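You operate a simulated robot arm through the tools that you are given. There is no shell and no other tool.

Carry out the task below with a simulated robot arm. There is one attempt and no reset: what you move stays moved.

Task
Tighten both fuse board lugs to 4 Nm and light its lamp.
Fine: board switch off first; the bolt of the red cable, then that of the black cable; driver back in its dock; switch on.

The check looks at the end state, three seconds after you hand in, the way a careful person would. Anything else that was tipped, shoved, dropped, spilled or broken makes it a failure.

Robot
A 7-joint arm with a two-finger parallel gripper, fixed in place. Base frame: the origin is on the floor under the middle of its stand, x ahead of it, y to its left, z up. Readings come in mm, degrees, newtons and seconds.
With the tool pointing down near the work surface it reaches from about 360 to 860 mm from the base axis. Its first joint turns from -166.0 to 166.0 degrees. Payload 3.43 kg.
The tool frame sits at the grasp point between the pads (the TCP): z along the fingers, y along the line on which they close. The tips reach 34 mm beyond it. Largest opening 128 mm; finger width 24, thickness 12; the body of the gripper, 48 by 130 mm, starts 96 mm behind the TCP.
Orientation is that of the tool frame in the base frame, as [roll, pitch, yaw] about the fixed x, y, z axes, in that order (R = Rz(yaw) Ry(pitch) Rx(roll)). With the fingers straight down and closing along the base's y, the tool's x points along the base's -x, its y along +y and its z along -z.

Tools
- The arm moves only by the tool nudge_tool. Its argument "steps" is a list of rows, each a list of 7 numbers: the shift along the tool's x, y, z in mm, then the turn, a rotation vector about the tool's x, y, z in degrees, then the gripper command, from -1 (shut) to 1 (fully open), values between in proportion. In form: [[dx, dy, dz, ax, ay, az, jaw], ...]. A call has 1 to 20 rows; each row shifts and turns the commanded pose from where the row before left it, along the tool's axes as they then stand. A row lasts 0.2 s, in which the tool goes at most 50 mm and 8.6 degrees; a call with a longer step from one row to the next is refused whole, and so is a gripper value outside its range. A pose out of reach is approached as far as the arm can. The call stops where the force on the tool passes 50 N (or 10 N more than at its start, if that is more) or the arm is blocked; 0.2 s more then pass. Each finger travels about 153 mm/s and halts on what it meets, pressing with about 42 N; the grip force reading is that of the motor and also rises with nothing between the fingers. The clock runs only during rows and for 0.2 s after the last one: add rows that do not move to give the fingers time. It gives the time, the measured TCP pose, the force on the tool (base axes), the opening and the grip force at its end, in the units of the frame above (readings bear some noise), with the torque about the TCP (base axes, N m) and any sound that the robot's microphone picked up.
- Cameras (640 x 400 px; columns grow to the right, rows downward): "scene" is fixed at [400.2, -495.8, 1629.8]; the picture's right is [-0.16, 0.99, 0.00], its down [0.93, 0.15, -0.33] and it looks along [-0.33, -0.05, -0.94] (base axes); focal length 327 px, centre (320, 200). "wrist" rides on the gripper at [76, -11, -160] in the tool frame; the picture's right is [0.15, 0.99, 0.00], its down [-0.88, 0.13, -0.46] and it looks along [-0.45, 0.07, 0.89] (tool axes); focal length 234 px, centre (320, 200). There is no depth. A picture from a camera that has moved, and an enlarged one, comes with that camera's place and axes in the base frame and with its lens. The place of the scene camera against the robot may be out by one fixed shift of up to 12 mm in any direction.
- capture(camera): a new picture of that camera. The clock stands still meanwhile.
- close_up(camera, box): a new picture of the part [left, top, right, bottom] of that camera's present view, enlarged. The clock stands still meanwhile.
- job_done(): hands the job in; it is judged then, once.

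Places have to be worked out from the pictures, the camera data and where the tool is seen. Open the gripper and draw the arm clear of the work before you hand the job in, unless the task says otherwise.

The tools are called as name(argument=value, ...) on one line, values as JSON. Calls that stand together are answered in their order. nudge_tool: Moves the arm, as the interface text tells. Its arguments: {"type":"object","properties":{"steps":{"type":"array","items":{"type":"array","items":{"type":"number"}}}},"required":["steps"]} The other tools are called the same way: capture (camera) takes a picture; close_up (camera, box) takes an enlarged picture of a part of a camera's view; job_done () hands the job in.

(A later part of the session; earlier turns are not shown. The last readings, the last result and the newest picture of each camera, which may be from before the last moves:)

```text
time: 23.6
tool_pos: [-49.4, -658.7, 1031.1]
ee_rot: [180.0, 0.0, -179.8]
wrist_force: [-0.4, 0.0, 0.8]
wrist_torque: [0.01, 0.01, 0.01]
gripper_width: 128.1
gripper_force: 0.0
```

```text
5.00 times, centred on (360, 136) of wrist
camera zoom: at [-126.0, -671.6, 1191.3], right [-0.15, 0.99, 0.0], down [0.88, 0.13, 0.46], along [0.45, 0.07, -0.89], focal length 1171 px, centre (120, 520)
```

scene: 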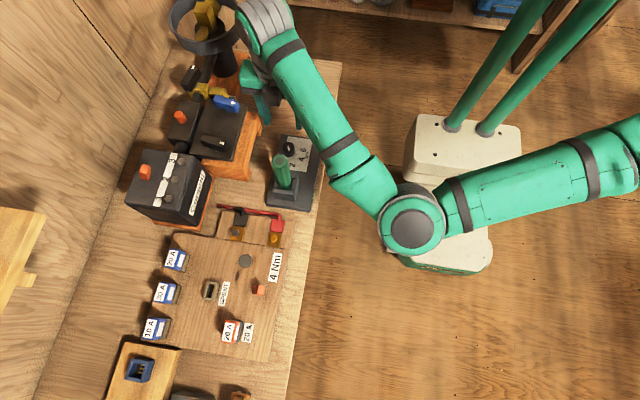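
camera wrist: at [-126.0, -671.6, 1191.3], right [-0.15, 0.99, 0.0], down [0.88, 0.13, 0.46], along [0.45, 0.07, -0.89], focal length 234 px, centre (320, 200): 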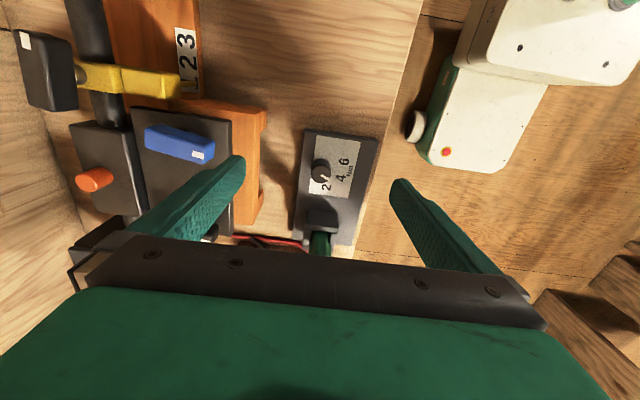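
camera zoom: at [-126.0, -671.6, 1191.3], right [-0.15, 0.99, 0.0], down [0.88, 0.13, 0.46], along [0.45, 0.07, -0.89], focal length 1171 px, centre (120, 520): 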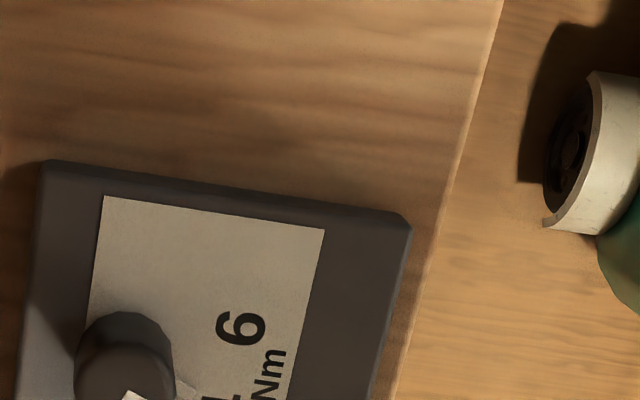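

close_up(camera="wrist", box=[296, 146, 376, 196])

close_up(camera="wrist", box=[280, 190, 376, 250])

close_up(camera="scene", box=[252, 120, 332, 220])

```text
8.00 times, centred on (336, 171) of wrist
camera zoom: at [-126.0, -671.6, 1191.3], right [-0.15, 0.99, 0.0], down [0.88, 0.13, 0.46], along [0.45, 0.07, -0.89], focal length 1873 px, centre (192, 432)
```

zoom: 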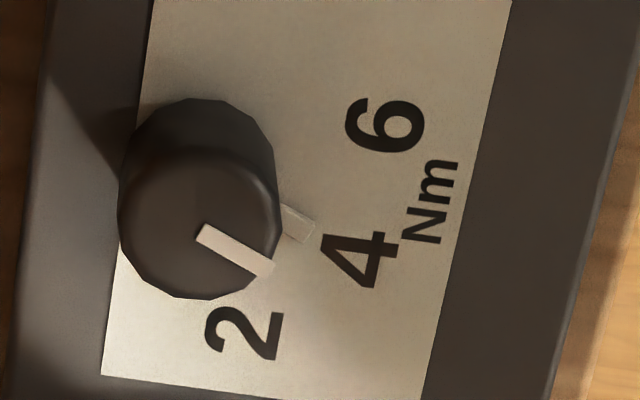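

```text
6.67 times, centred on (328, 220) of wrist
camera zoom: at [-126.0, -671.6, 1191.3], right [-0.15, 0.99, 0.0], down [0.88, 0.13, 0.46], along [0.45, 0.07, -0.89], focal length 1561 px, centre (267, 67)
```

zoom: 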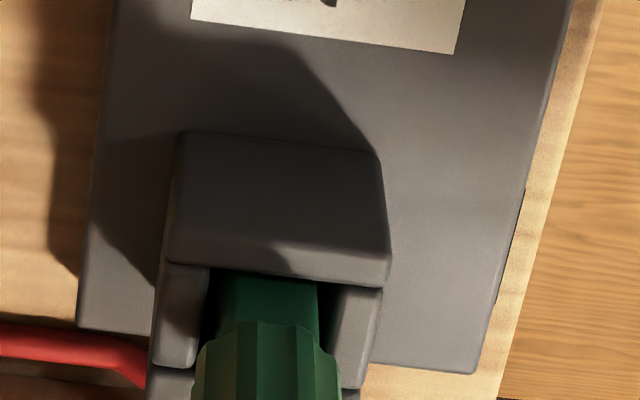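

```text
4.00 times, centred on (292, 170) of scene
camera zoom: at [400.2, -495.8, 1629.8], right [-0.16, 0.99, 0.0], down [0.93, 0.15, -0.33], along [-0.33, -0.05, -0.94], focal length 1307 px, centre (432, 320)
```

zoom: 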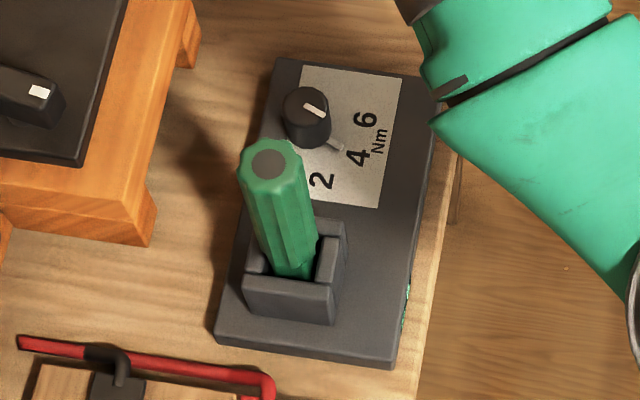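

Measured on the panel, the pointer is at about 67–69° with the "4" at about 68°, so the dial is at 4 Nm. Next I hover over the driver handle to locate it exactly.

nudge_tool(steps=[[0, 0, -30, 0, 0, 0, 1], [0, 0, -30, 0, 0, 0, 1], [-40, 5.4, 0, 0, 0, 0, 1], [-40, 5.4, 0, 0, 0, 0, 1], [-40, 5.4, 0, 0, 0, 0, 1], [-40, 5.4, 0, 0, 0, 0, 1], [0, 0, 0, 0, 0, 0, 1]])

capture(camera="wrist")

close_up(camera="wrist", box=[256, 90, 384, 170])

```text
time: 25.2
tool_pos: [111.1, -636.5, 1090.3]
ee_rot: [180.0, -0.1, -179.6]
wrist_force: [-0.7, -0.7, 0.1]
wrist_torque: [0.04, 0.03, -0.01]
gripper_width: 127.9
gripper_force: 0.0
```

```text
taken
camera wrist: at [34.7, -649.5, 1251.0], right [-0.15, 0.99, 0.0], down [0.88, 0.13, 0.46], along [0.45, 0.07, -0.89], focal length 234 px, centre (320, 200)
```

wrist: 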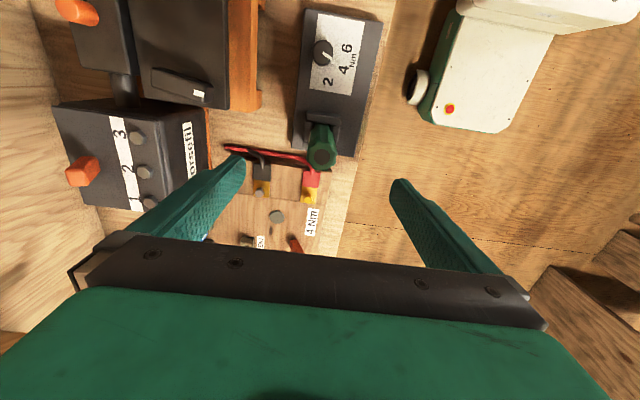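

```text
5.00 times, centred on (320, 130) of wrist
camera zoom: at [34.7, -649.5, 1251.0], right [-0.15, 0.99, 0.0], down [0.88, 0.13, 0.46], along [0.45, 0.07, -0.89], focal length 1171 px, centre (320, 550)
```

zoom: 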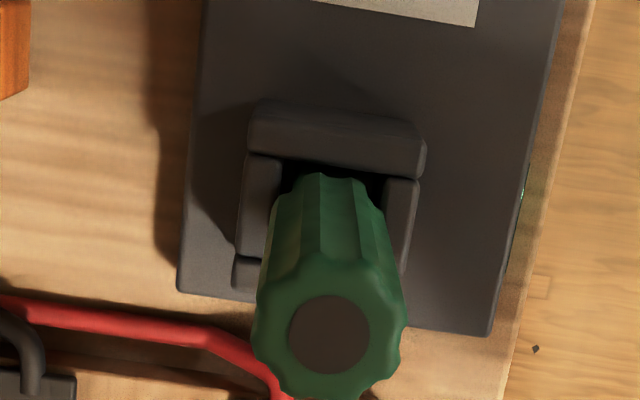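

The handle top centre is at about (109.4,-635.5,996), diameter about 33 mm. I narrow the opening and descend around the handle to TCP z≈950.

nudge_tool(steps=[[1.7, 1.0, 0, 0, 0, 0, 0.2], [0, 0, 35, 0, 0, 0, 0.2], [0, 0, 35, 0, 0, 0, 0.2], [0, 0, 35, 0, 0, 0, 0.2], [0, 0, 35, 0, 0, 0, 0.2], [0, 0, 0, 0, 0, 0, 0.2]])

capture(camera="wrist")

close_up(camera="scene", box=[230, 110, 358, 210])

```text
time: 26.6
tool_pos: [110.1, -634.7, 949.9]
ee_rot: [180.0, -0.1, -179.7]
wrist_force: [-0.6, -0.5, -0.4]
wrist_torque: [-0.01, -0.02, 0.0]
gripper_width: 76.7
gripper_force: 0.0
```

```text
taken
camera wrist: at [32.1, -648.0, 1110.4], right [-0.15, 0.99, 0.0], down [0.88, 0.13, 0.46], along [0.45, 0.07, -0.89], focal length 234 px, centre (320, 200)
```

wrist: 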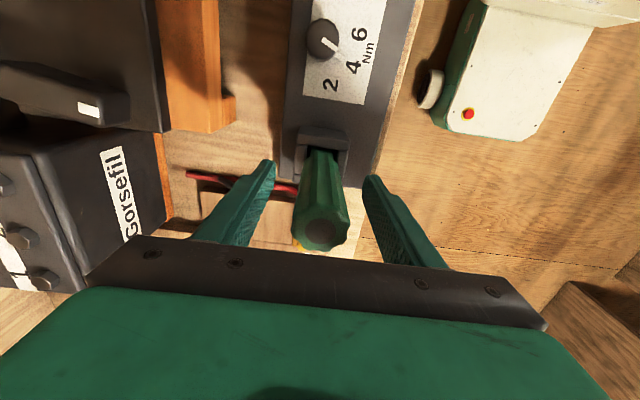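

```text
4.00 times, centred on (294, 160) of scene
camera zoom: at [400.2, -495.8, 1629.8], right [-0.16, 0.99, 0.0], down [0.93, 0.15, -0.33], along [-0.33, -0.05, -0.94], focal length 1307 px, centre (424, 360)
```

zoom: 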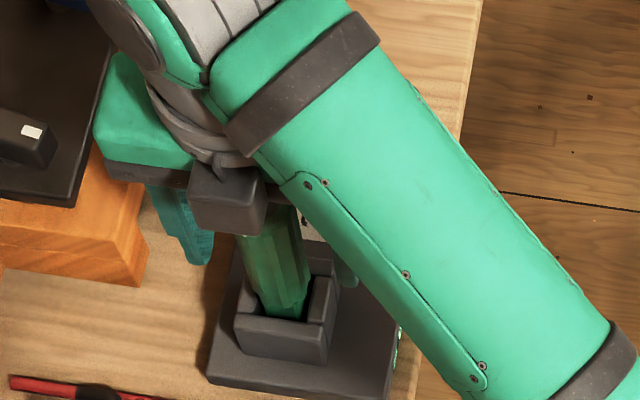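

The handle is centred between the fingers. I close on it firmly.

nudge_tool(steps=[[0, 0, 0, 0, 0, 0, -0.3], [0, 0, 0, 0, 0, 0, -1], [0, 0, 0, 0, 0, 0, -1], [0, 0, 0, 0, 0, 0, -1]])

close_up(camera="wrist", box=[240, 120, 400, 260])

```text
time: 27.6
tool_pos: [107.6, -636.1, 949.8]
ee_rot: [180.0, 0.0, -179.7]
wrist_force: [0.2, 0.7, 0.0]
wrist_torque: [0.14, 0.01, -0.01]
gripper_width: 35.5
gripper_force: 42.2
```

```text
2.86 times, centred on (320, 190) of wrist
camera zoom: at [32.1, -648.1, 1110.7], right [-0.15, 0.99, 0.0], down [0.88, 0.13, 0.46], along [0.45, 0.07, -0.89], focal length 669 px, centre (320, 229)
```

zoom: 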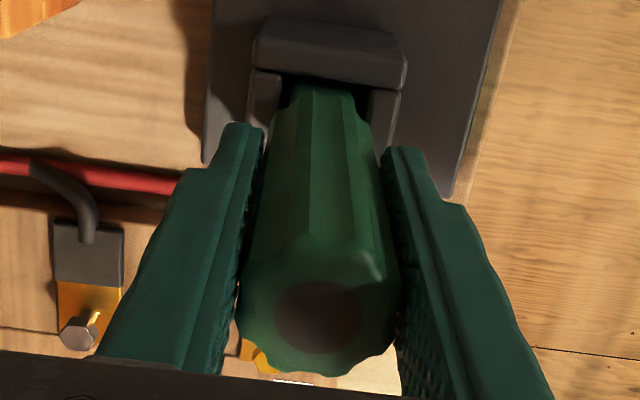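

The handle is gripped at 35.5 mm opening, with dock TCP about (109,-635.5,949.8). I lift it straight up and out of the pocket.

nudge_tool(steps=[[0, 0, -10, 0, 0, 0, -1], [0, 0, -15, 0, 0, 0, -1], [0, 0, -25, 0, 0, 0, -1], [0, 0, -30, 0, 0, 0, -1], [0, 0, -30, 0, 0, 0, -1], [0, 0, -30, 0, 0, 0, -1], [0, 0, 0, 0, 0, 0, -1]])

capture(camera="wrist")

close_up(camera="scene", box=[220, 90, 348, 220])

```text
time: 29.2
tool_pos: [109.1, -635.0, 1091.0]
ee_rot: [180.0, 0.0, -179.8]
wrist_force: [-0.4, 0.3, -2.7]
wrist_torque: [-0.03, 0.02, 0.01]
gripper_width: 35.3
gripper_force: 42.3
```

```text
taken
camera wrist: at [32.9, -647.6, 1251.2], right [-0.15, 0.99, 0.0], down [0.88, 0.13, 0.46], along [0.45, 0.07, -0.89], focal length 234 px, centre (320, 200)
```

wrist: 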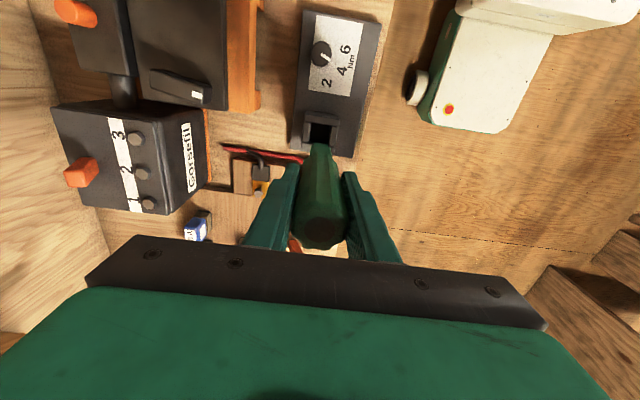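

```text
3.08 times, centred on (284, 155) of scene
camera zoom: at [400.2, -495.8, 1629.8], right [-0.16, 0.99, 0.0], down [0.93, 0.15, -0.33], along [-0.33, -0.05, -0.94], focal length 1006 px, centre (431, 338)
```

zoom: 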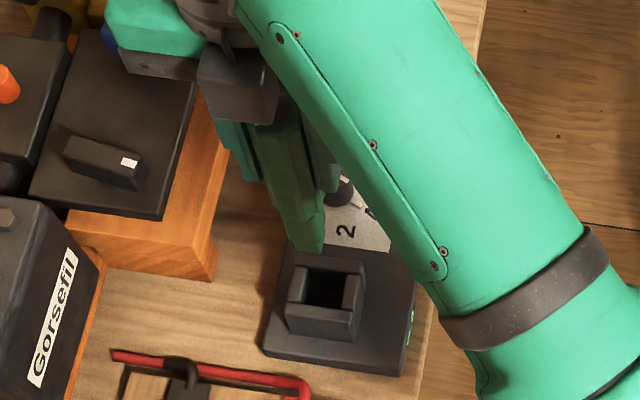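

The driver is out; its weight is about 2.7 N. I zoom in on the driver's lower end to see its shape and length.

close_up(camera="scene", box=[260, 110, 308, 148])

close_up(camera="wrist", box=[280, 90, 376, 150])

```text
10.53 times, centred on (284, 129) of scene
camera zoom: at [400.2, -495.8, 1629.8], right [-0.16, 0.99, 0.0], down [0.93, 0.15, -0.33], along [-0.33, -0.05, -0.94], focal length 3441 px, centre (699, 947)
```

zoom: 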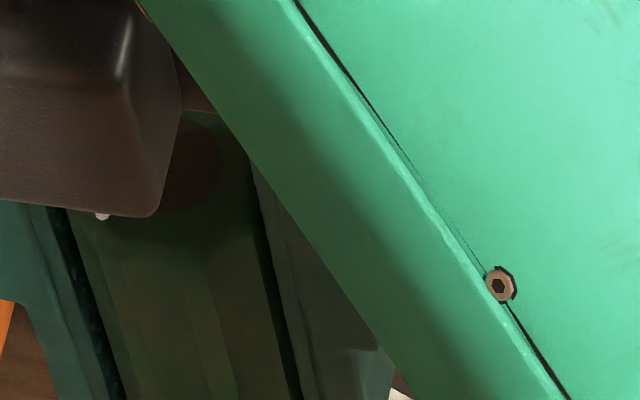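

```text
6.67 times, centred on (328, 120) of wrist
camera zoom: at [32.9, -647.6, 1251.2], right [-0.15, 0.99, 0.0], down [0.88, 0.13, 0.46], along [0.45, 0.07, -0.89], focal length 1561 px, centre (267, 733)
```

zoom: 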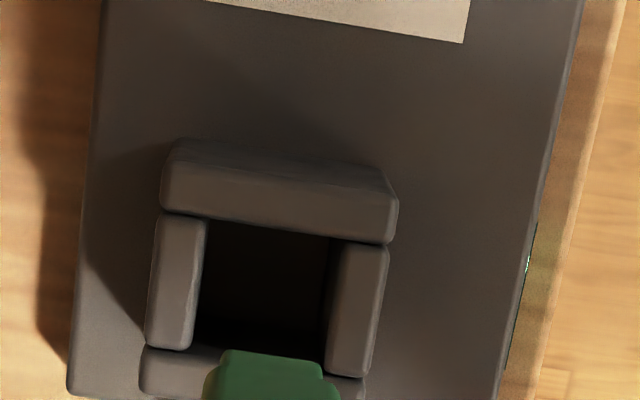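

close_up(camera="scene", box=[262, 128, 310, 178])

close_up(camera="wrist", box=[272, 130, 368, 250])

```text
8.00 times, centred on (286, 153) of scene
camera zoom: at [400.2, -495.8, 1629.8], right [-0.16, 0.99, 0.0], down [0.93, 0.15, -0.33], along [-0.33, -0.05, -0.94], focal length 2615 px, centre (592, 576)
```

zoom: 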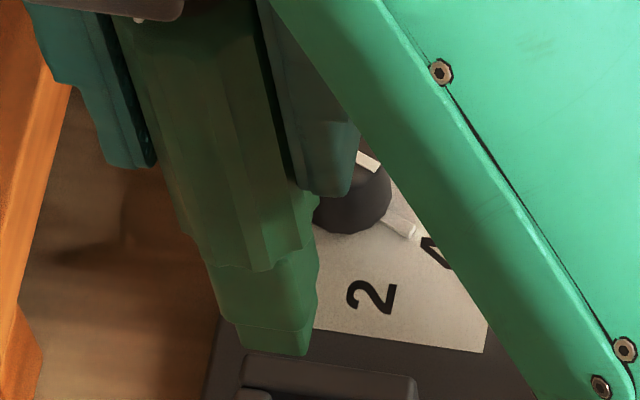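

```text
3.33 times, centred on (320, 190) of wrist
camera zoom: at [32.9, -647.6, 1251.2], right [-0.15, 0.99, 0.0], down [0.88, 0.13, 0.46], along [0.45, 0.07, -0.89], focal length 781 px, centre (320, 233)
```

zoom: 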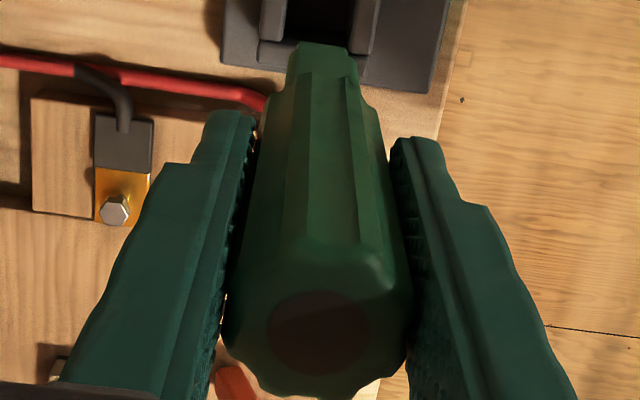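

The driver ends in a square nose; wrist-view geometry suggests its end is 105–130 mm below the TCP. I carry it over toward the red bolt, staying high, and look again against a lighter background.

nudge_tool(steps=[[-34, -1, 0, 0, 0, 0, -1], [-34, -1, 0, 0, 0, 0, -1], [-34, -1, 0, 0, 0, 0, -1], [-33, -1, 0, 0, 0, 0, -1], [0, 0, 0, 0, 0, 0, -1]])

capture(camera="wrist")

close_up(camera="wrist", box=[264, 100, 376, 170])

capture(camera="scene")

```text
time: 30.4
tool_pos: [243.0, -639.1, 1089.9]
ee_rot: [-180.0, 0.0, -180.0]
wrist_force: [0.7, 0.4, -3.7]
wrist_torque: [0.01, 0.02, -0.01]
gripper_width: 35.3
gripper_force: 41.6
```

```text
taken
camera wrist: at [165.9, -651.8, 1250.7], right [-0.15, 0.99, 0.0], down [0.88, 0.13, 0.46], along [0.45, 0.07, -0.89], focal length 234 px, centre (320, 200)
```

wrist: 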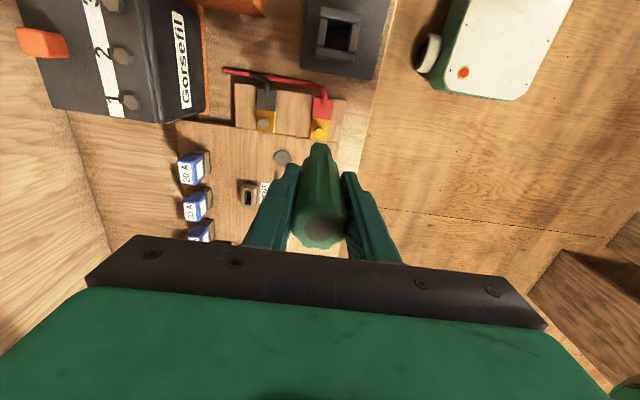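

```text
5.71 times, centred on (320, 135) of wrist
camera zoom: at [165.9, -651.8, 1250.7], right [-0.15, 0.99, 0.0], down [0.88, 0.13, 0.46], along [0.45, 0.07, -0.89], focal length 1338 px, centre (320, 571)
```

zoom: 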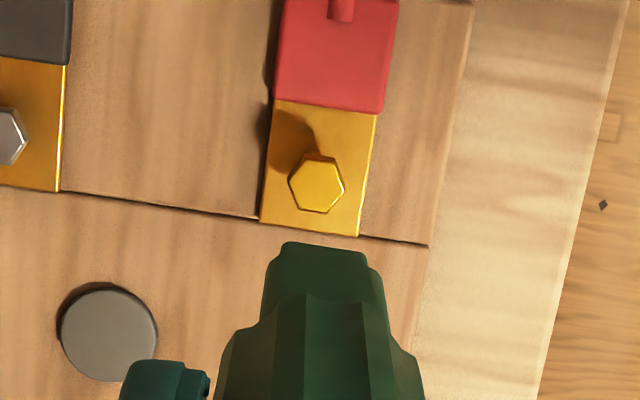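

```text
taken
```

scene: 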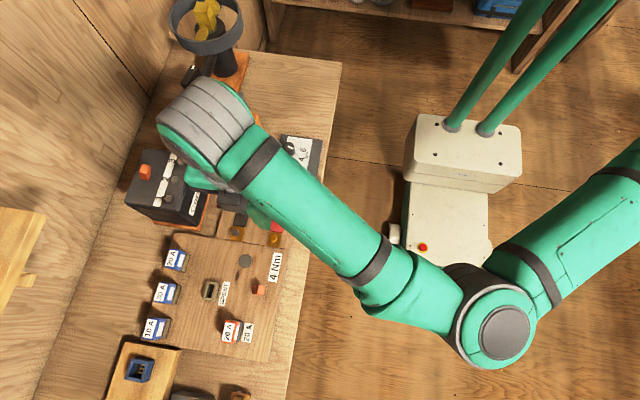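

Against the wood I see the nose end in a slightly narrower socket tip, about 18 mm wide and 120 mm below the TCP, and the red bolt right ahead at about (243.5,-640). I descend to leave about 20 mm above the bolt and compare.

nudge_tool(steps=[[0, -1, 30, 0, 0, 0, -1], [0, -1, 30, 0, 0, 0, -1], [0, 0, 30, 0, 0, 0, -1], [0, 0, 0, 0, 0, 0, -1]])

close_up(camera="wrist", box=[272, 110, 368, 170])

close_up(camera="scene", box=[210, 190, 306, 250])

```text
time: 31.4
tool_pos: [244.4, -641.2, 1002.2]
ee_rot: [-180.0, -0.1, -179.7]
wrist_force: [0.5, 1.0, -3.3]
wrist_torque: [0.05, 0.03, 0.0]
gripper_width: 34.9
gripper_force: 42.4
```

```text
6.67 times, centred on (320, 140) of wrist
camera zoom: at [168.3, -653.4, 1161.0], right [-0.15, 0.99, 0.0], down [0.88, 0.13, 0.46], along [0.45, 0.07, -0.89], focal length 1561 px, centre (320, 600)
```

zoom: 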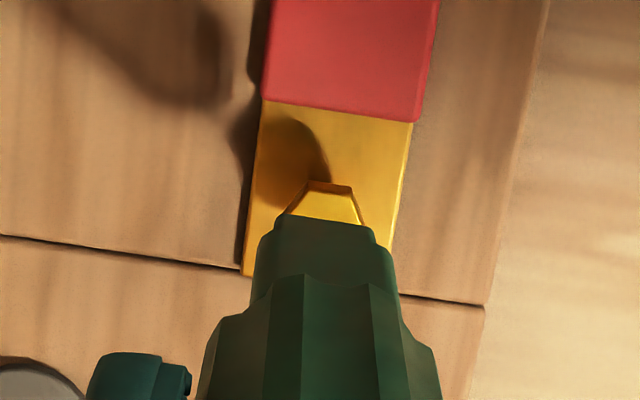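

```text
6.67 times, centred on (258, 220) of scene
camera zoom: at [400.2, -495.8, 1629.8], right [-0.16, 0.99, 0.0], down [0.93, 0.15, -0.33], along [-0.33, -0.05, -0.94], focal length 2179 px, centre (733, 67)
```

zoom: 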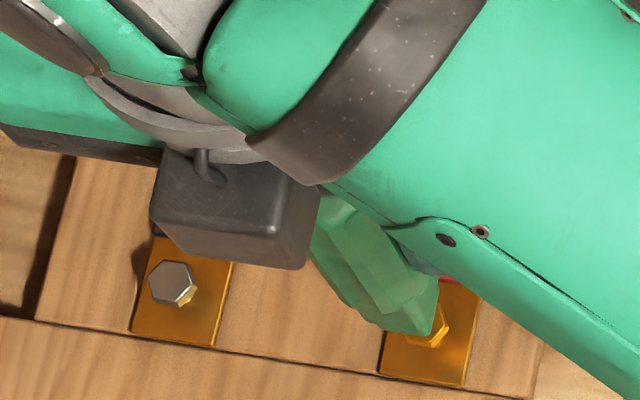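

The socket tip and the red bolt line up within about 1 mm. I lower the driver in small steps and watch for contact.

nudge_tool(steps=[[-0.5, 0, 6, 0, 0, 0, -1], [0, 0, 6, 0, 0, 0, -1], [0, 0, 5, 0, 0, 0, -1], [0, 0, 4, 0, 0, 0, -1], [0, 0, 0, 0, 0, 0, -1]])

close_up(camera="wrist", box=[272, 110, 368, 170])

close_up(camera="scene", box=[230, 200, 294, 250])

```text
time: 32.6
tool_pos: [244.7, -641.4, 979.8]
ee_rot: [180.0, 0.0, -179.7]
wrist_force: [-0.1, 1.0, -3.1]
wrist_torque: [0.03, -0.01, -0.03]
gripper_width: 35.3
gripper_force: 42.1
```

```text
6.67 times, centred on (320, 140) of wrist
camera zoom: at [168.4, -653.6, 1140.4], right [-0.15, 0.99, 0.0], down [0.88, 0.13, 0.46], along [0.45, 0.07, -0.89], focal length 1561 px, centre (320, 600)
```

zoom: 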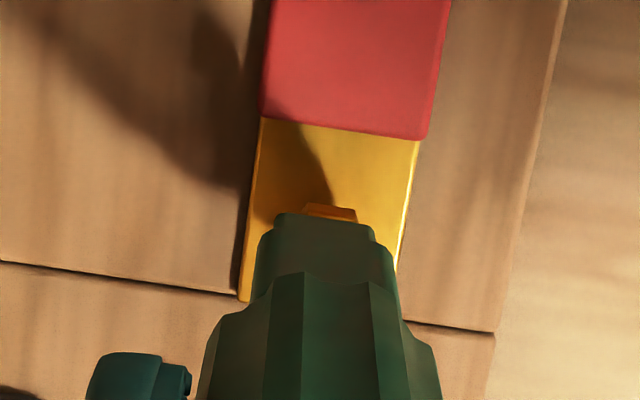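

```text
8.00 times, centred on (262, 225) of scene
camera zoom: at [400.2, -495.8, 1629.8], right [-0.16, 0.99, 0.0], down [0.93, 0.15, -0.33], along [-0.33, -0.05, -0.94], focal length 2615 px, centre (784, 0)
```

zoom: 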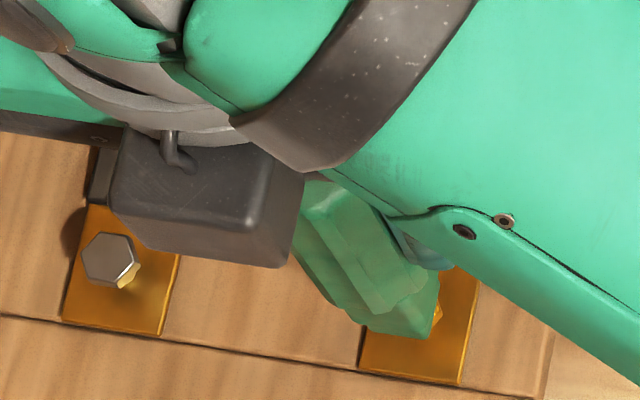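

No contact yet and the alignment still looks good. I go lower in 3 mm steps.

nudge_tool(steps=[[0, 0, 3, 0, 0, 0, -1], [0, 0, 3, 0, 0, 0, -1], [0, 0, 3, 0, 0, 0, -1], [0, 0, 0, 0, 0, 0, -1]])

close_up(camera="wrist", box=[272, 110, 368, 170])

```text
time: 33.6
tool_pos: [245.7, -640.9, 970.5]
ee_rot: [179.9, 0.1, -179.7]
wrist_force: [0.8, -0.5, -2.0]
wrist_torque: [0.07, 0.0, 0.0]
gripper_width: 35.2
gripper_force: 42.5
```

```text
6.67 times, centred on (320, 140) of wrist
camera zoom: at [168.5, -653.8, 1130.0], right [-0.15, 0.99, 0.0], down [0.88, 0.13, 0.46], along [0.45, 0.07, -0.89], focal length 1561 px, centre (320, 600)
```

zoom: 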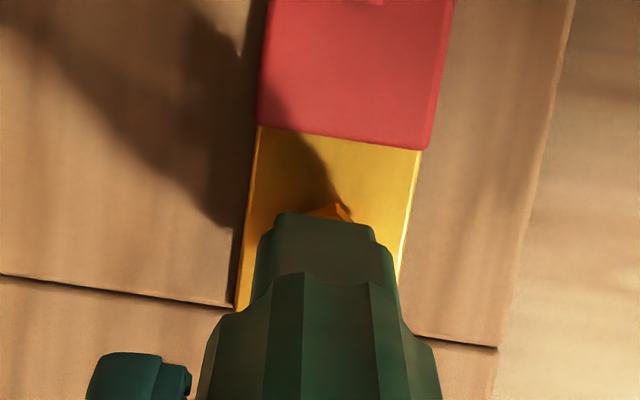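

close_up(camera="wrist", box=[308, 134, 340, 154])

close_up(camera="scene", box=[258, 224, 290, 244])

```text
16.00 times, centred on (324, 144) of wrist
camera zoom: at [168.5, -653.8, 1130.0], right [-0.15, 0.99, 0.0], down [0.88, 0.13, 0.46], along [0.45, 0.07, -0.89], focal length 3747 px, centre (256, 1096)
```

zoom: 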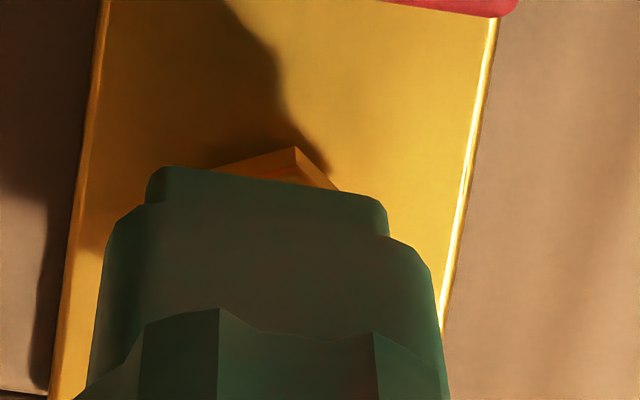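

```text
16.00 times, centred on (274, 234) of scene
camera zoom: at [400.2, -495.8, 1629.8], right [-0.16, 0.99, 0.0], down [0.93, 0.15, -0.33], along [-0.33, -0.05, -0.94], focal length 5230 px, centre (1056, -344)
```

zoom: 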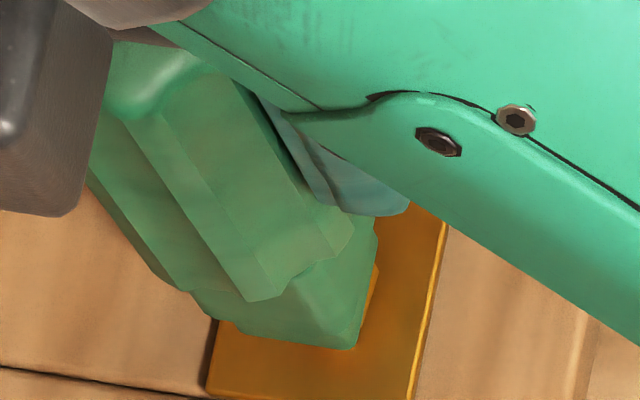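

The bolt's hex has turned since the last picture, so the driver may be running it by itself once engaged. I hold still for a second and see whether it advances.

nudge_tool(steps=[[0, 0, 0, 0, 0, 0, -1], [0, 0, 0, 0, 0, 0, -1], [0, 0, 0, 0, 0, 0, -1], [0, 0, 0, 0, 0, 0, -1]])

close_up(camera="wrist", box=[308, 134, 340, 154])

```text
time: 34.6
tool_pos: [245.2, -640.4, 970.4]
ee_rot: [-179.9, -0.1, -179.6]
wrist_force: [0.2, 0.3, -3.8]
wrist_torque: [-0.04, 0.0, -0.01]
gripper_width: 35.3
gripper_force: 42.1
```

```text
16.00 times, centred on (324, 144) of wrist
camera zoom: at [168.6, -653.8, 1131.2], right [-0.15, 0.99, 0.0], down [0.88, 0.13, 0.46], along [0.45, 0.07, -0.89], focal length 3747 px, centre (256, 1096)
```

zoom: 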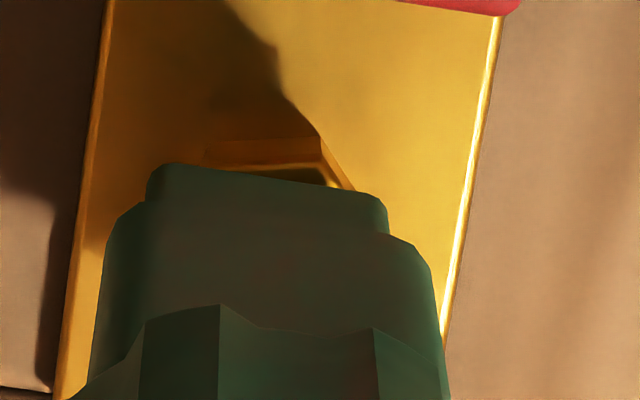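

The bolt turned again and sank a little with no push from me, so the driver is powered and drives it in. I follow it down slowly, keeping the socket on the head.

nudge_tool(steps=[[0, 0, 2, 0, 0, 0, -1], [0, 0, 1, 0, 0, 0, -1], [0, 0, 1, 0, 0, 0, -1], [0, 0, 0, 0, 0, 0, -1]])

close_up(camera="wrist", box=[308, 134, 340, 154])

```text
time: 35.6
tool_pos: [246.1, -641.6, 967.4]
ee_rot: [180.0, 0.0, -179.7]
wrist_force: [-0.2, -0.5, -2.5]
wrist_torque: [-0.05, -0.04, -0.02]
gripper_width: 35.2
gripper_force: 41.7
```

```text
16.00 times, centred on (324, 144) of wrist
camera zoom: at [168.4, -654.0, 1127.6], right [-0.15, 0.99, 0.0], down [0.88, 0.13, 0.46], along [0.45, 0.07, -0.89], focal length 3747 px, centre (256, 1096)
```

zoom: 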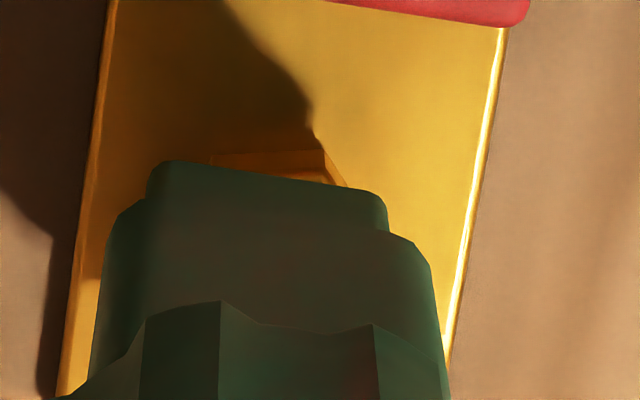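

nudge_tool(steps=[[0, 0, 1.5, 0, 0, 0, -1], [0, 0, 1.5, 0, 0, 0, -1], [0, 0, 1, 0, 0, 0, -1], [0, 0, 0, 0, 0, 0, -1]])

close_up(camera="wrist", box=[308, 134, 340, 154])

```text
time: 36.6
tool_pos: [244.5, -641.2, 965.5]
ee_rot: [-179.7, 0.1, -179.9]
wrist_force: [-3.1, 4.6, 33.4]
wrist_torque: [1.01, 0.34, 0.03]
gripper_width: 35.4
gripper_force: 42.4
```

```text
16.00 times, centred on (324, 144) of wrist
camera zoom: at [168.3, -652.9, 1125.7], right [-0.15, 0.99, 0.0], down [0.88, 0.14, 0.46], along [0.45, 0.07, -0.89], focal length 3747 px, centre (256, 1096)
```

zoom: 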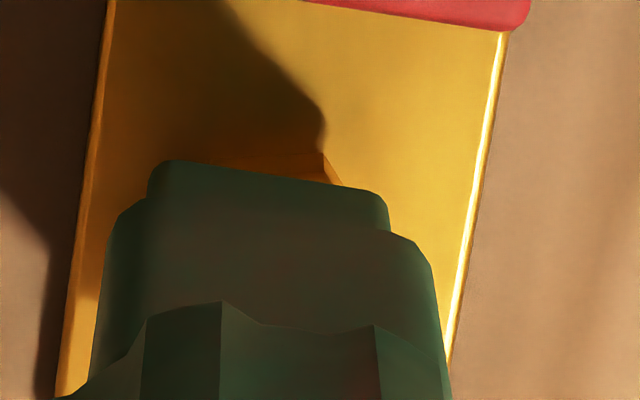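

Contact: about 36 N of push on the bolt head at TCP z≈965.5. I hold and see whether the bolt runs on under the driver.

nudge_tool(steps=[[0, 0, 0, 0, 0, 0, -1], [0, 0, 0, 0, 0, 0, -1], [0, 0, 0, 0, 0, 0, -1], [0, 0, 0, 0, 0, 0, -1], [0, 0, 0, 0, 0, 0, -1]])

close_up(camera="wrist", box=[308, 134, 340, 154])

```text
time: 37.8
tool_pos: [244.1, -641.3, 965.0]
ee_rot: [-179.9, -0.1, -179.8]
wrist_force: [0.2, -4.6, 31.2]
wrist_torque: [-0.86, -0.25, -0.02]
gripper_width: 35.2
gripper_force: 42.2
```

```text
16.00 times, centred on (324, 144) of wrist
camera zoom: at [168.5, -653.3, 1124.0], right [-0.15, 0.99, 0.0], down [0.88, 0.14, 0.46], along [0.45, 0.07, -0.89], focal length 3747 px, centre (256, 1096)
```

zoom: 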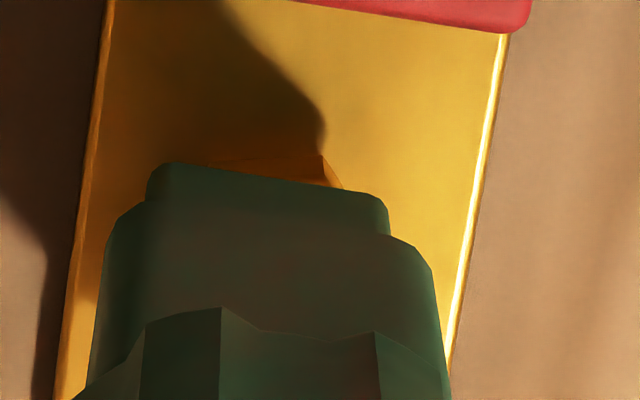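

The bolt no longer turns under steady pressure. I raise the driver a bit to inspect the red bolt's height.

nudge_tool(steps=[[0, 0, -15, 0, 0, 0, -1], [0, 0, -25, 0, 0, 0, -1], [0, 0, -25, 0, 0, 0, -1], [0, 0, -25, 0, 0, 0, -1], [0, 0, 0, 0, 0, 0, -1]])

close_up(camera="wrist", box=[240, 80, 352, 150])

close_up(camera="scene", box=[226, 210, 290, 250])

```text
time: 39.0
tool_pos: [245.3, -642.3, 1053.3]
ee_rot: [-179.9, 0.0, -179.8]
wrist_force: [0.1, -0.5, -3.1]
wrist_torque: [0.0, -0.03, -0.02]
gripper_width: 34.8
gripper_force: 42.3
```

```text
5.71 times, centred on (296, 115) of wrist
camera zoom: at [167.9, -654.1, 1213.1], right [-0.15, 0.99, 0.0], down [0.88, 0.13, 0.46], along [0.45, 0.07, -0.89], focal length 1338 px, centre (457, 686)
```

zoom: 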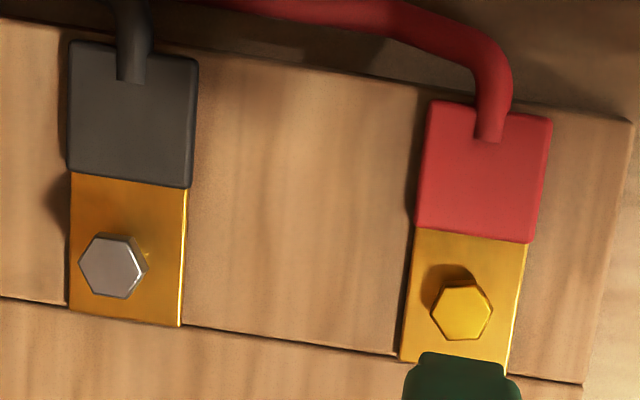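

```text
10.00 times, centred on (258, 230) of scene
camera zoom: at [400.2, -495.8, 1629.8], right [-0.16, 0.99, 0.0], down [0.93, 0.15, -0.33], along [-0.33, -0.05, -0.94], focal length 3268 px, centre (940, -100)
```

zoom: 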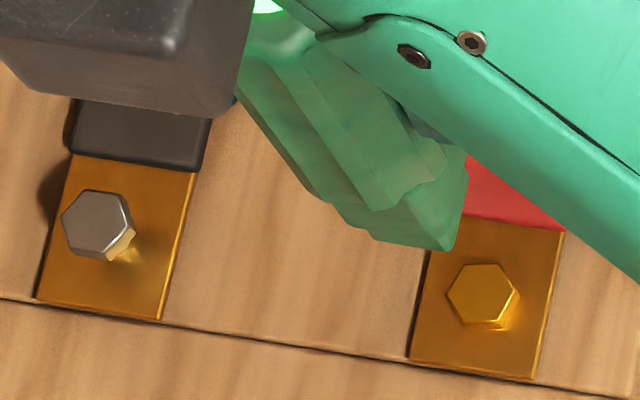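

The red bolt now sits down on its lug and something glows green at the top of the driver. I look at the driver's top and the red bolt more closely.

close_up(camera="wrist", box=[272, 180, 368, 260])

close_up(camera="scene", box=[240, 195, 280, 220])

close_up(camera="wrist", box=[306, 120, 338, 140])

capture(camera="wrist")

```text
5.00 times, centred on (320, 220) of wrist
camera zoom: at [167.9, -654.1, 1213.1], right [-0.15, 0.99, 0.0], down [0.88, 0.13, 0.46], along [0.45, 0.07, -0.89], focal length 1171 px, centre (320, 100)
```

zoom: 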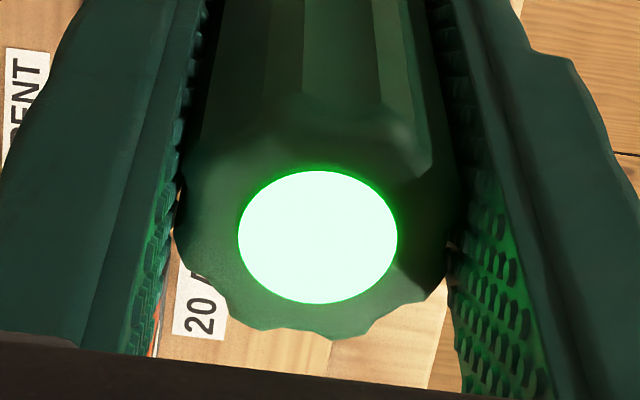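

```text
16.00 times, centred on (260, 208) of scene
camera zoom: at [400.2, -495.8, 1629.8], right [-0.16, 0.99, 0.0], down [0.93, 0.15, -0.33], along [-0.33, -0.05, -0.94], focal length 5230 px, centre (1280, 80)
```

zoom: 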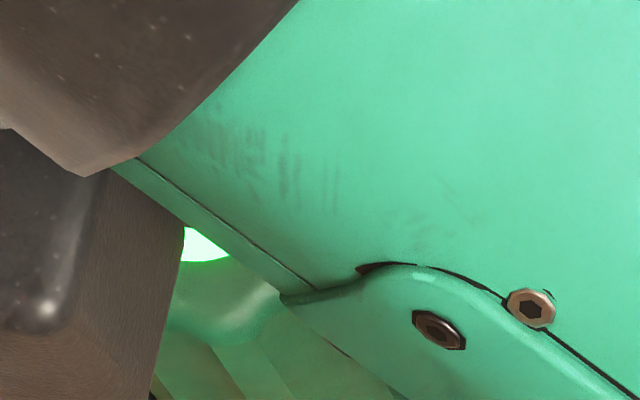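

```text
16.00 times, centred on (322, 130) of wrist
camera zoom: at [167.9, -654.1, 1213.1], right [-0.15, 0.99, 0.0], down [0.88, 0.13, 0.46], along [0.45, 0.07, -0.89], focal length 3747 px, centre (288, 1320)
```

zoom: 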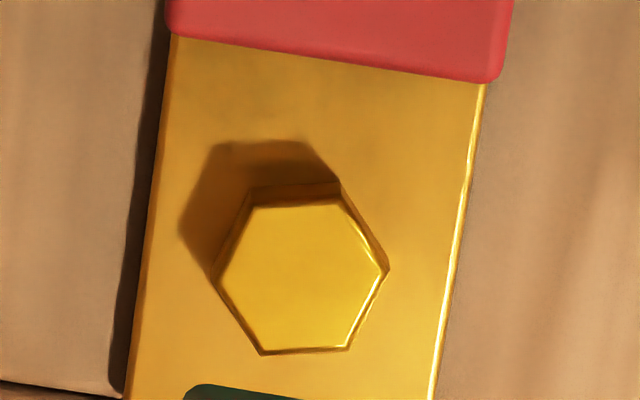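

```text
taken
camera wrist: at [167.9, -654.1, 1213.1], right [-0.15, 0.99, 0.0], down [0.88, 0.13, 0.46], along [0.45, 0.07, -0.89], focal length 234 px, centre (320, 200)
```

wrist: 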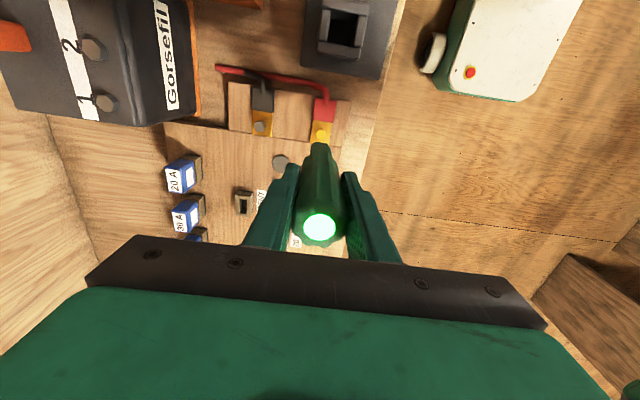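

The driver's lamp glows green and the red bolt is fully seated on its lug, which I read as 4 Nm reached. I shift 94 mm to the black bolt at the same height and check the alignment.

nudge_tool(steps=[[0, -31.4, 0, 0, 0, 0, -1], [0, -31.4, 0, 0, 0, 0, -1], [0, -31.4, 0, 0, 0, 0, -1], [0, 0, 0, 0, 0, 0, -1], [0, 0, 25, 0, 0, 0, -1], [0, 0, 25, 0, 0, 0, -1], [0, 0, 0, 0, 0, 0, -1]])

capture(camera="wrist")

close_up(camera="wrist", box=[272, 110, 368, 170])

capture(camera="scene")

```text
time: 40.6
tool_pos: [245.7, -734.6, 1002.9]
ee_rot: [179.9, 0.0, -179.7]
wrist_force: [0.1, 0.2, -3.2]
wrist_torque: [0.04, 0.01, -0.01]
gripper_width: 35.3
gripper_force: 42.6
```

```text
taken
camera wrist: at [168.8, -747.5, 1163.1], right [-0.15, 0.99, 0.0], down [0.88, 0.13, 0.46], along [0.45, 0.07, -0.89], focal length 234 px, centre (320, 200)
```

wrist: 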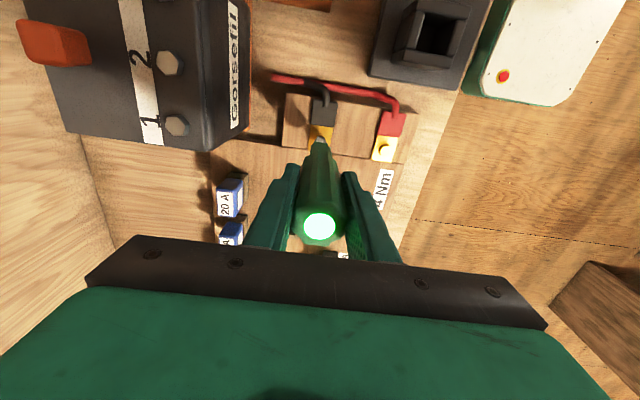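

```text
6.67 times, centred on (320, 140) of wrist
camera zoom: at [168.8, -747.5, 1163.1], right [-0.15, 0.99, 0.0], down [0.88, 0.13, 0.46], along [0.45, 0.07, -0.89], focal length 1561 px, centre (320, 600)
```

zoom: 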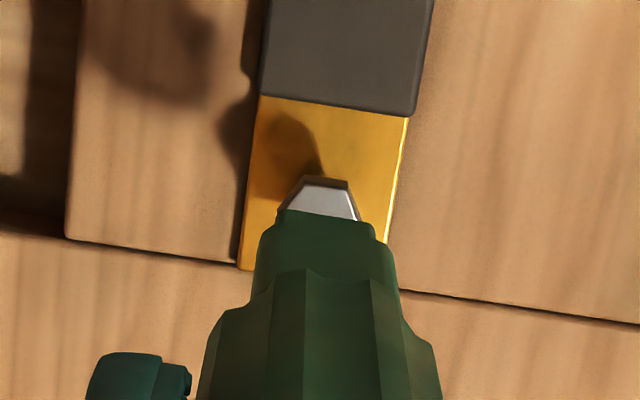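

```text
taken
```

scene: 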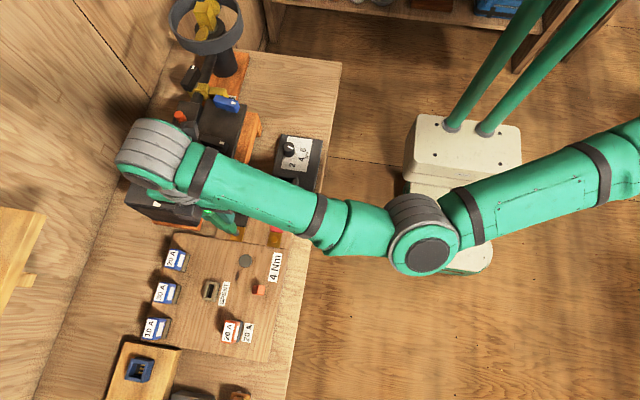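

The black bolt is aligned to within 1 mm and the driver lamp is still green from the first bolt. I trim and descend to engagement height.

nudge_tool(steps=[[0.7, -0.7, 6, 0, 0, 0, -1], [0, 0, 6, 0, 0, 0, -1], [0, 0, 6, 0, 0, 0, -1], [0, 0, 5, 0, 0, 0, -1], [0, 0, 3, 0, 0, 0, -1], [0, 0, 0, 0, 0, 0, -1]])

capture(camera="wrist")

close_up(camera="wrist", box=[308, 134, 340, 154])

```text
time: 42.0
tool_pos: [245.1, -736.3, 976.6]
ee_rot: [179.9, 0.0, -179.7]
wrist_force: [-0.2, -0.2, -3.2]
wrist_torque: [0.05, 0.01, 0.0]
gripper_width: 35.1
gripper_force: 41.9
```

```text
taken
camera wrist: at [168.5, -748.6, 1137.0], right [-0.15, 0.99, 0.0], down [0.88, 0.13, 0.46], along [0.45, 0.07, -0.89], focal length 234 px, centre (320, 200)
```

wrist: 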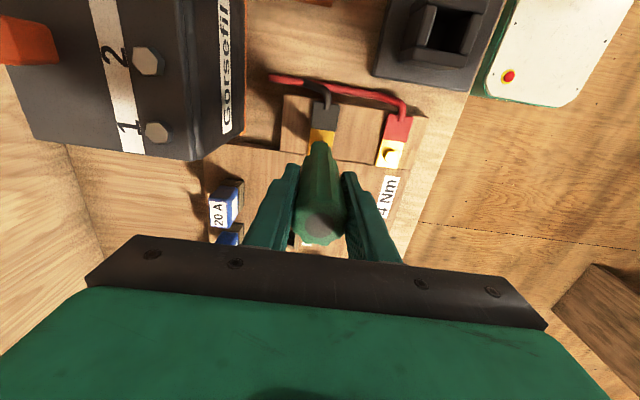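

```text
16.00 times, centred on (324, 144) of wrist
camera zoom: at [168.5, -748.6, 1137.0], right [-0.15, 0.99, 0.0], down [0.88, 0.13, 0.46], along [0.45, 0.07, -0.89], focal length 3747 px, centre (256, 1096)
```

zoom: 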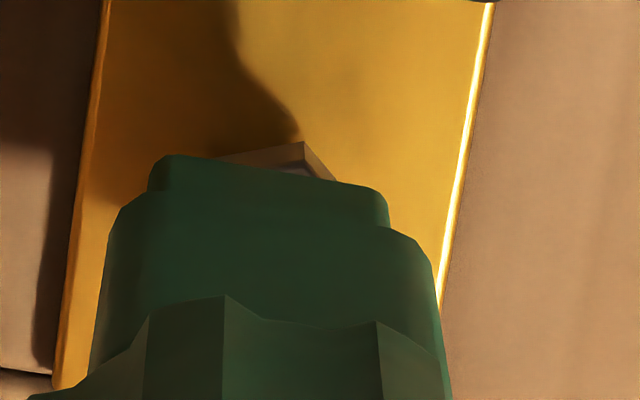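

The driver lamp went out and the black bolt has begun turning. I follow slowly downward while it runs.

nudge_tool(steps=[[0, 0, 1, 0, 0, 0, -1], [0, 0, 1, 0, 0, 0, -1], [0, 0, 1, 0, 0, 0, -1], [0, 0, 1, 0, 0, 0, -1], [0, 0, 0, 0, 0, 0, -1]])

capture(camera="wrist")

close_up(camera="wrist", box=[308, 134, 340, 154])

```text
time: 43.2
tool_pos: [244.5, -736.0, 973.4]
ee_rot: [179.9, 0.0, -179.7]
wrist_force: [0.0, 0.2, -2.9]
wrist_torque: [0.07, 0.05, 0.01]
gripper_width: 35.5
gripper_force: 42.2
```

```text
taken
camera wrist: at [168.3, -748.6, 1133.3], right [-0.15, 0.99, 0.0], down [0.88, 0.13, 0.46], along [0.45, 0.07, -0.89], focal length 234 px, centre (320, 200)
```

wrist: 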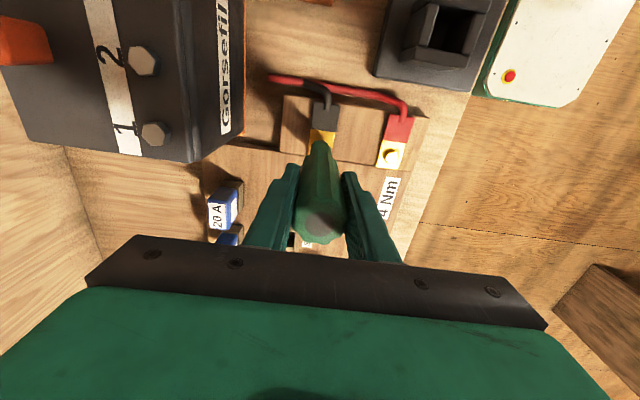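

```text
16.00 times, centred on (324, 144) of wrist
camera zoom: at [168.3, -748.6, 1133.3], right [-0.15, 0.99, 0.0], down [0.88, 0.13, 0.46], along [0.45, 0.07, -0.89], focal length 3747 px, centre (256, 1096)
```

zoom: 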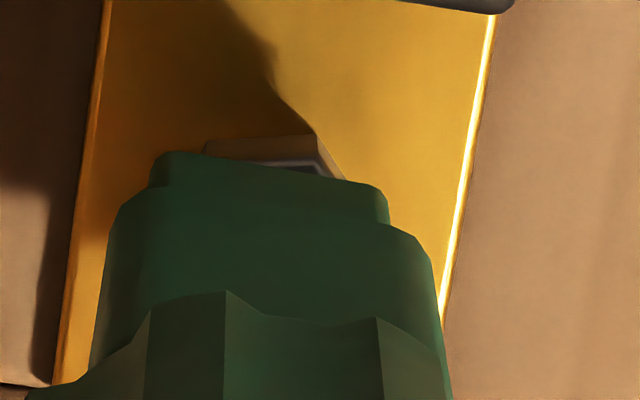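

The lamp is still off, so the drive isn't finished. I continue downward gently until the head is met.

nudge_tool(steps=[[0, 0, 1.2, 0, 0, 0, -1], [0, 0, 1.2, 0, 0, 0, -1], [0, 0, 1.2, 0, 0, 0, -1], [0, 0, 1.2, 0, 0, 0, -1], [0, 0, 0, 0, 0, 0, -1]])

capture(camera="wrist")

close_up(camera="wrist", box=[308, 134, 340, 154])

```text
time: 44.4
tool_pos: [244.7, -736.1, 968.4]
ee_rot: [-180.0, 0.0, -179.8]
wrist_force: [-0.6, -0.5, 0.3]
wrist_torque: [-0.19, -0.01, -0.04]
gripper_width: 35.3
gripper_force: 41.9
```

```text
taken
camera wrist: at [168.2, -748.6, 1129.0], right [-0.15, 0.99, 0.0], down [0.88, 0.13, 0.46], along [0.45, 0.07, -0.89], focal length 234 px, centre (320, 200)
```

wrist: 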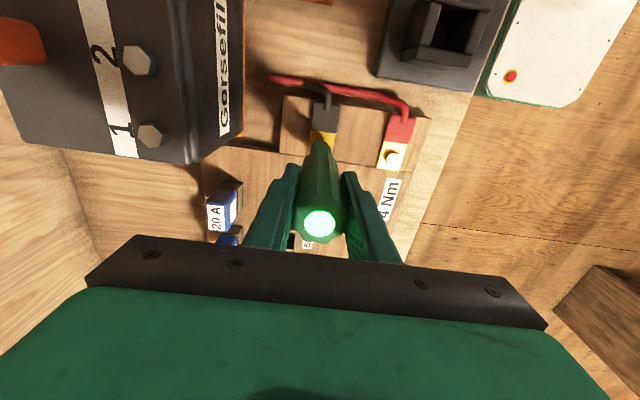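

```text
16.00 times, centred on (324, 144) of wrist
camera zoom: at [168.2, -748.6, 1129.0], right [-0.15, 0.99, 0.0], down [0.88, 0.13, 0.46], along [0.45, 0.07, -0.89], focal length 3747 px, centre (256, 1096)
```

zoom: 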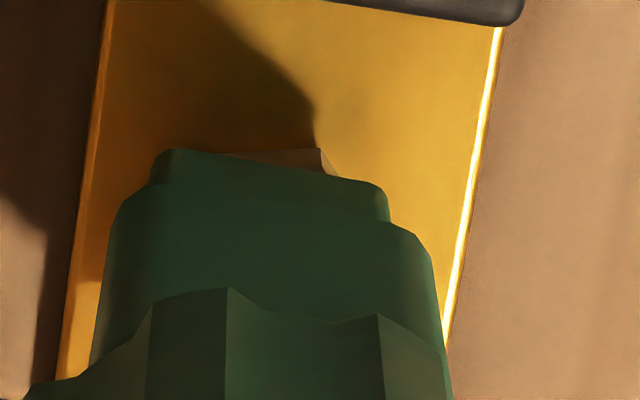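

The lamp is green for the black bolt as well, with light contact. I raise the driver and check both bolts.

nudge_tool(steps=[[0, 0, 0, 0, 0, 0, -1], [0, 0, -15, 0, 0, 0, -1], [0, 0, -25, 0, 0, 0, -1], [0, 0, -25, 0, 0, 0, -1], [0, 0, -25, 0, 0, 0, -1], [0, 0, -25, 0, 0, 0, -1], [0, 0, 0, 0, 0, 0, -1]])

close_up(camera="wrist", box=[296, 90, 408, 160])

capture(camera="wrist")

```text
time: 46.0
tool_pos: [246.5, -736.9, 1083.5]
ee_rot: [180.0, 0.0, -179.7]
wrist_force: [-0.3, -0.1, -3.5]
wrist_torque: [0.02, -0.01, 0.04]
gripper_width: 35.2
gripper_force: 41.8
```

```text
5.71 times, centred on (352, 125) of wrist
camera zoom: at [168.8, -748.6, 1243.6], right [-0.15, 0.99, 0.0], down [0.88, 0.13, 0.46], along [0.45, 0.07, -0.89], focal length 1338 px, centre (137, 629)
```

zoom: 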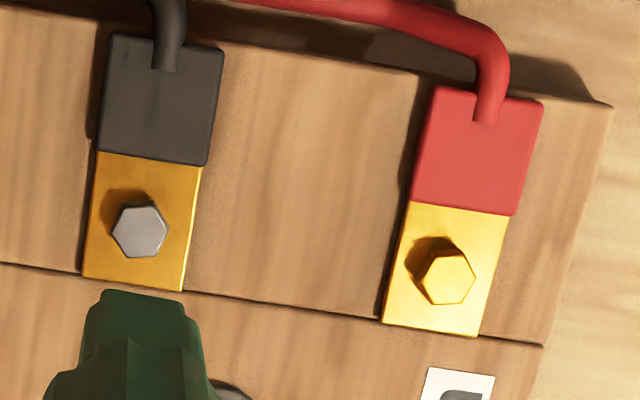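

```text
taken
camera wrist: at [168.8, -748.6, 1243.6], right [-0.15, 0.99, 0.0], down [0.88, 0.13, 0.46], along [0.45, 0.07, -0.89], focal length 234 px, centre (320, 200)
```

wrist: 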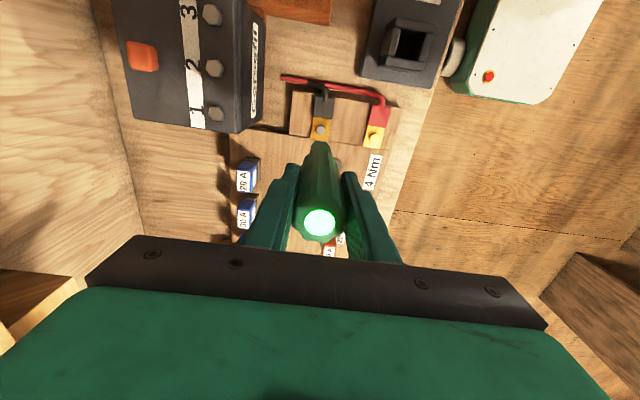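

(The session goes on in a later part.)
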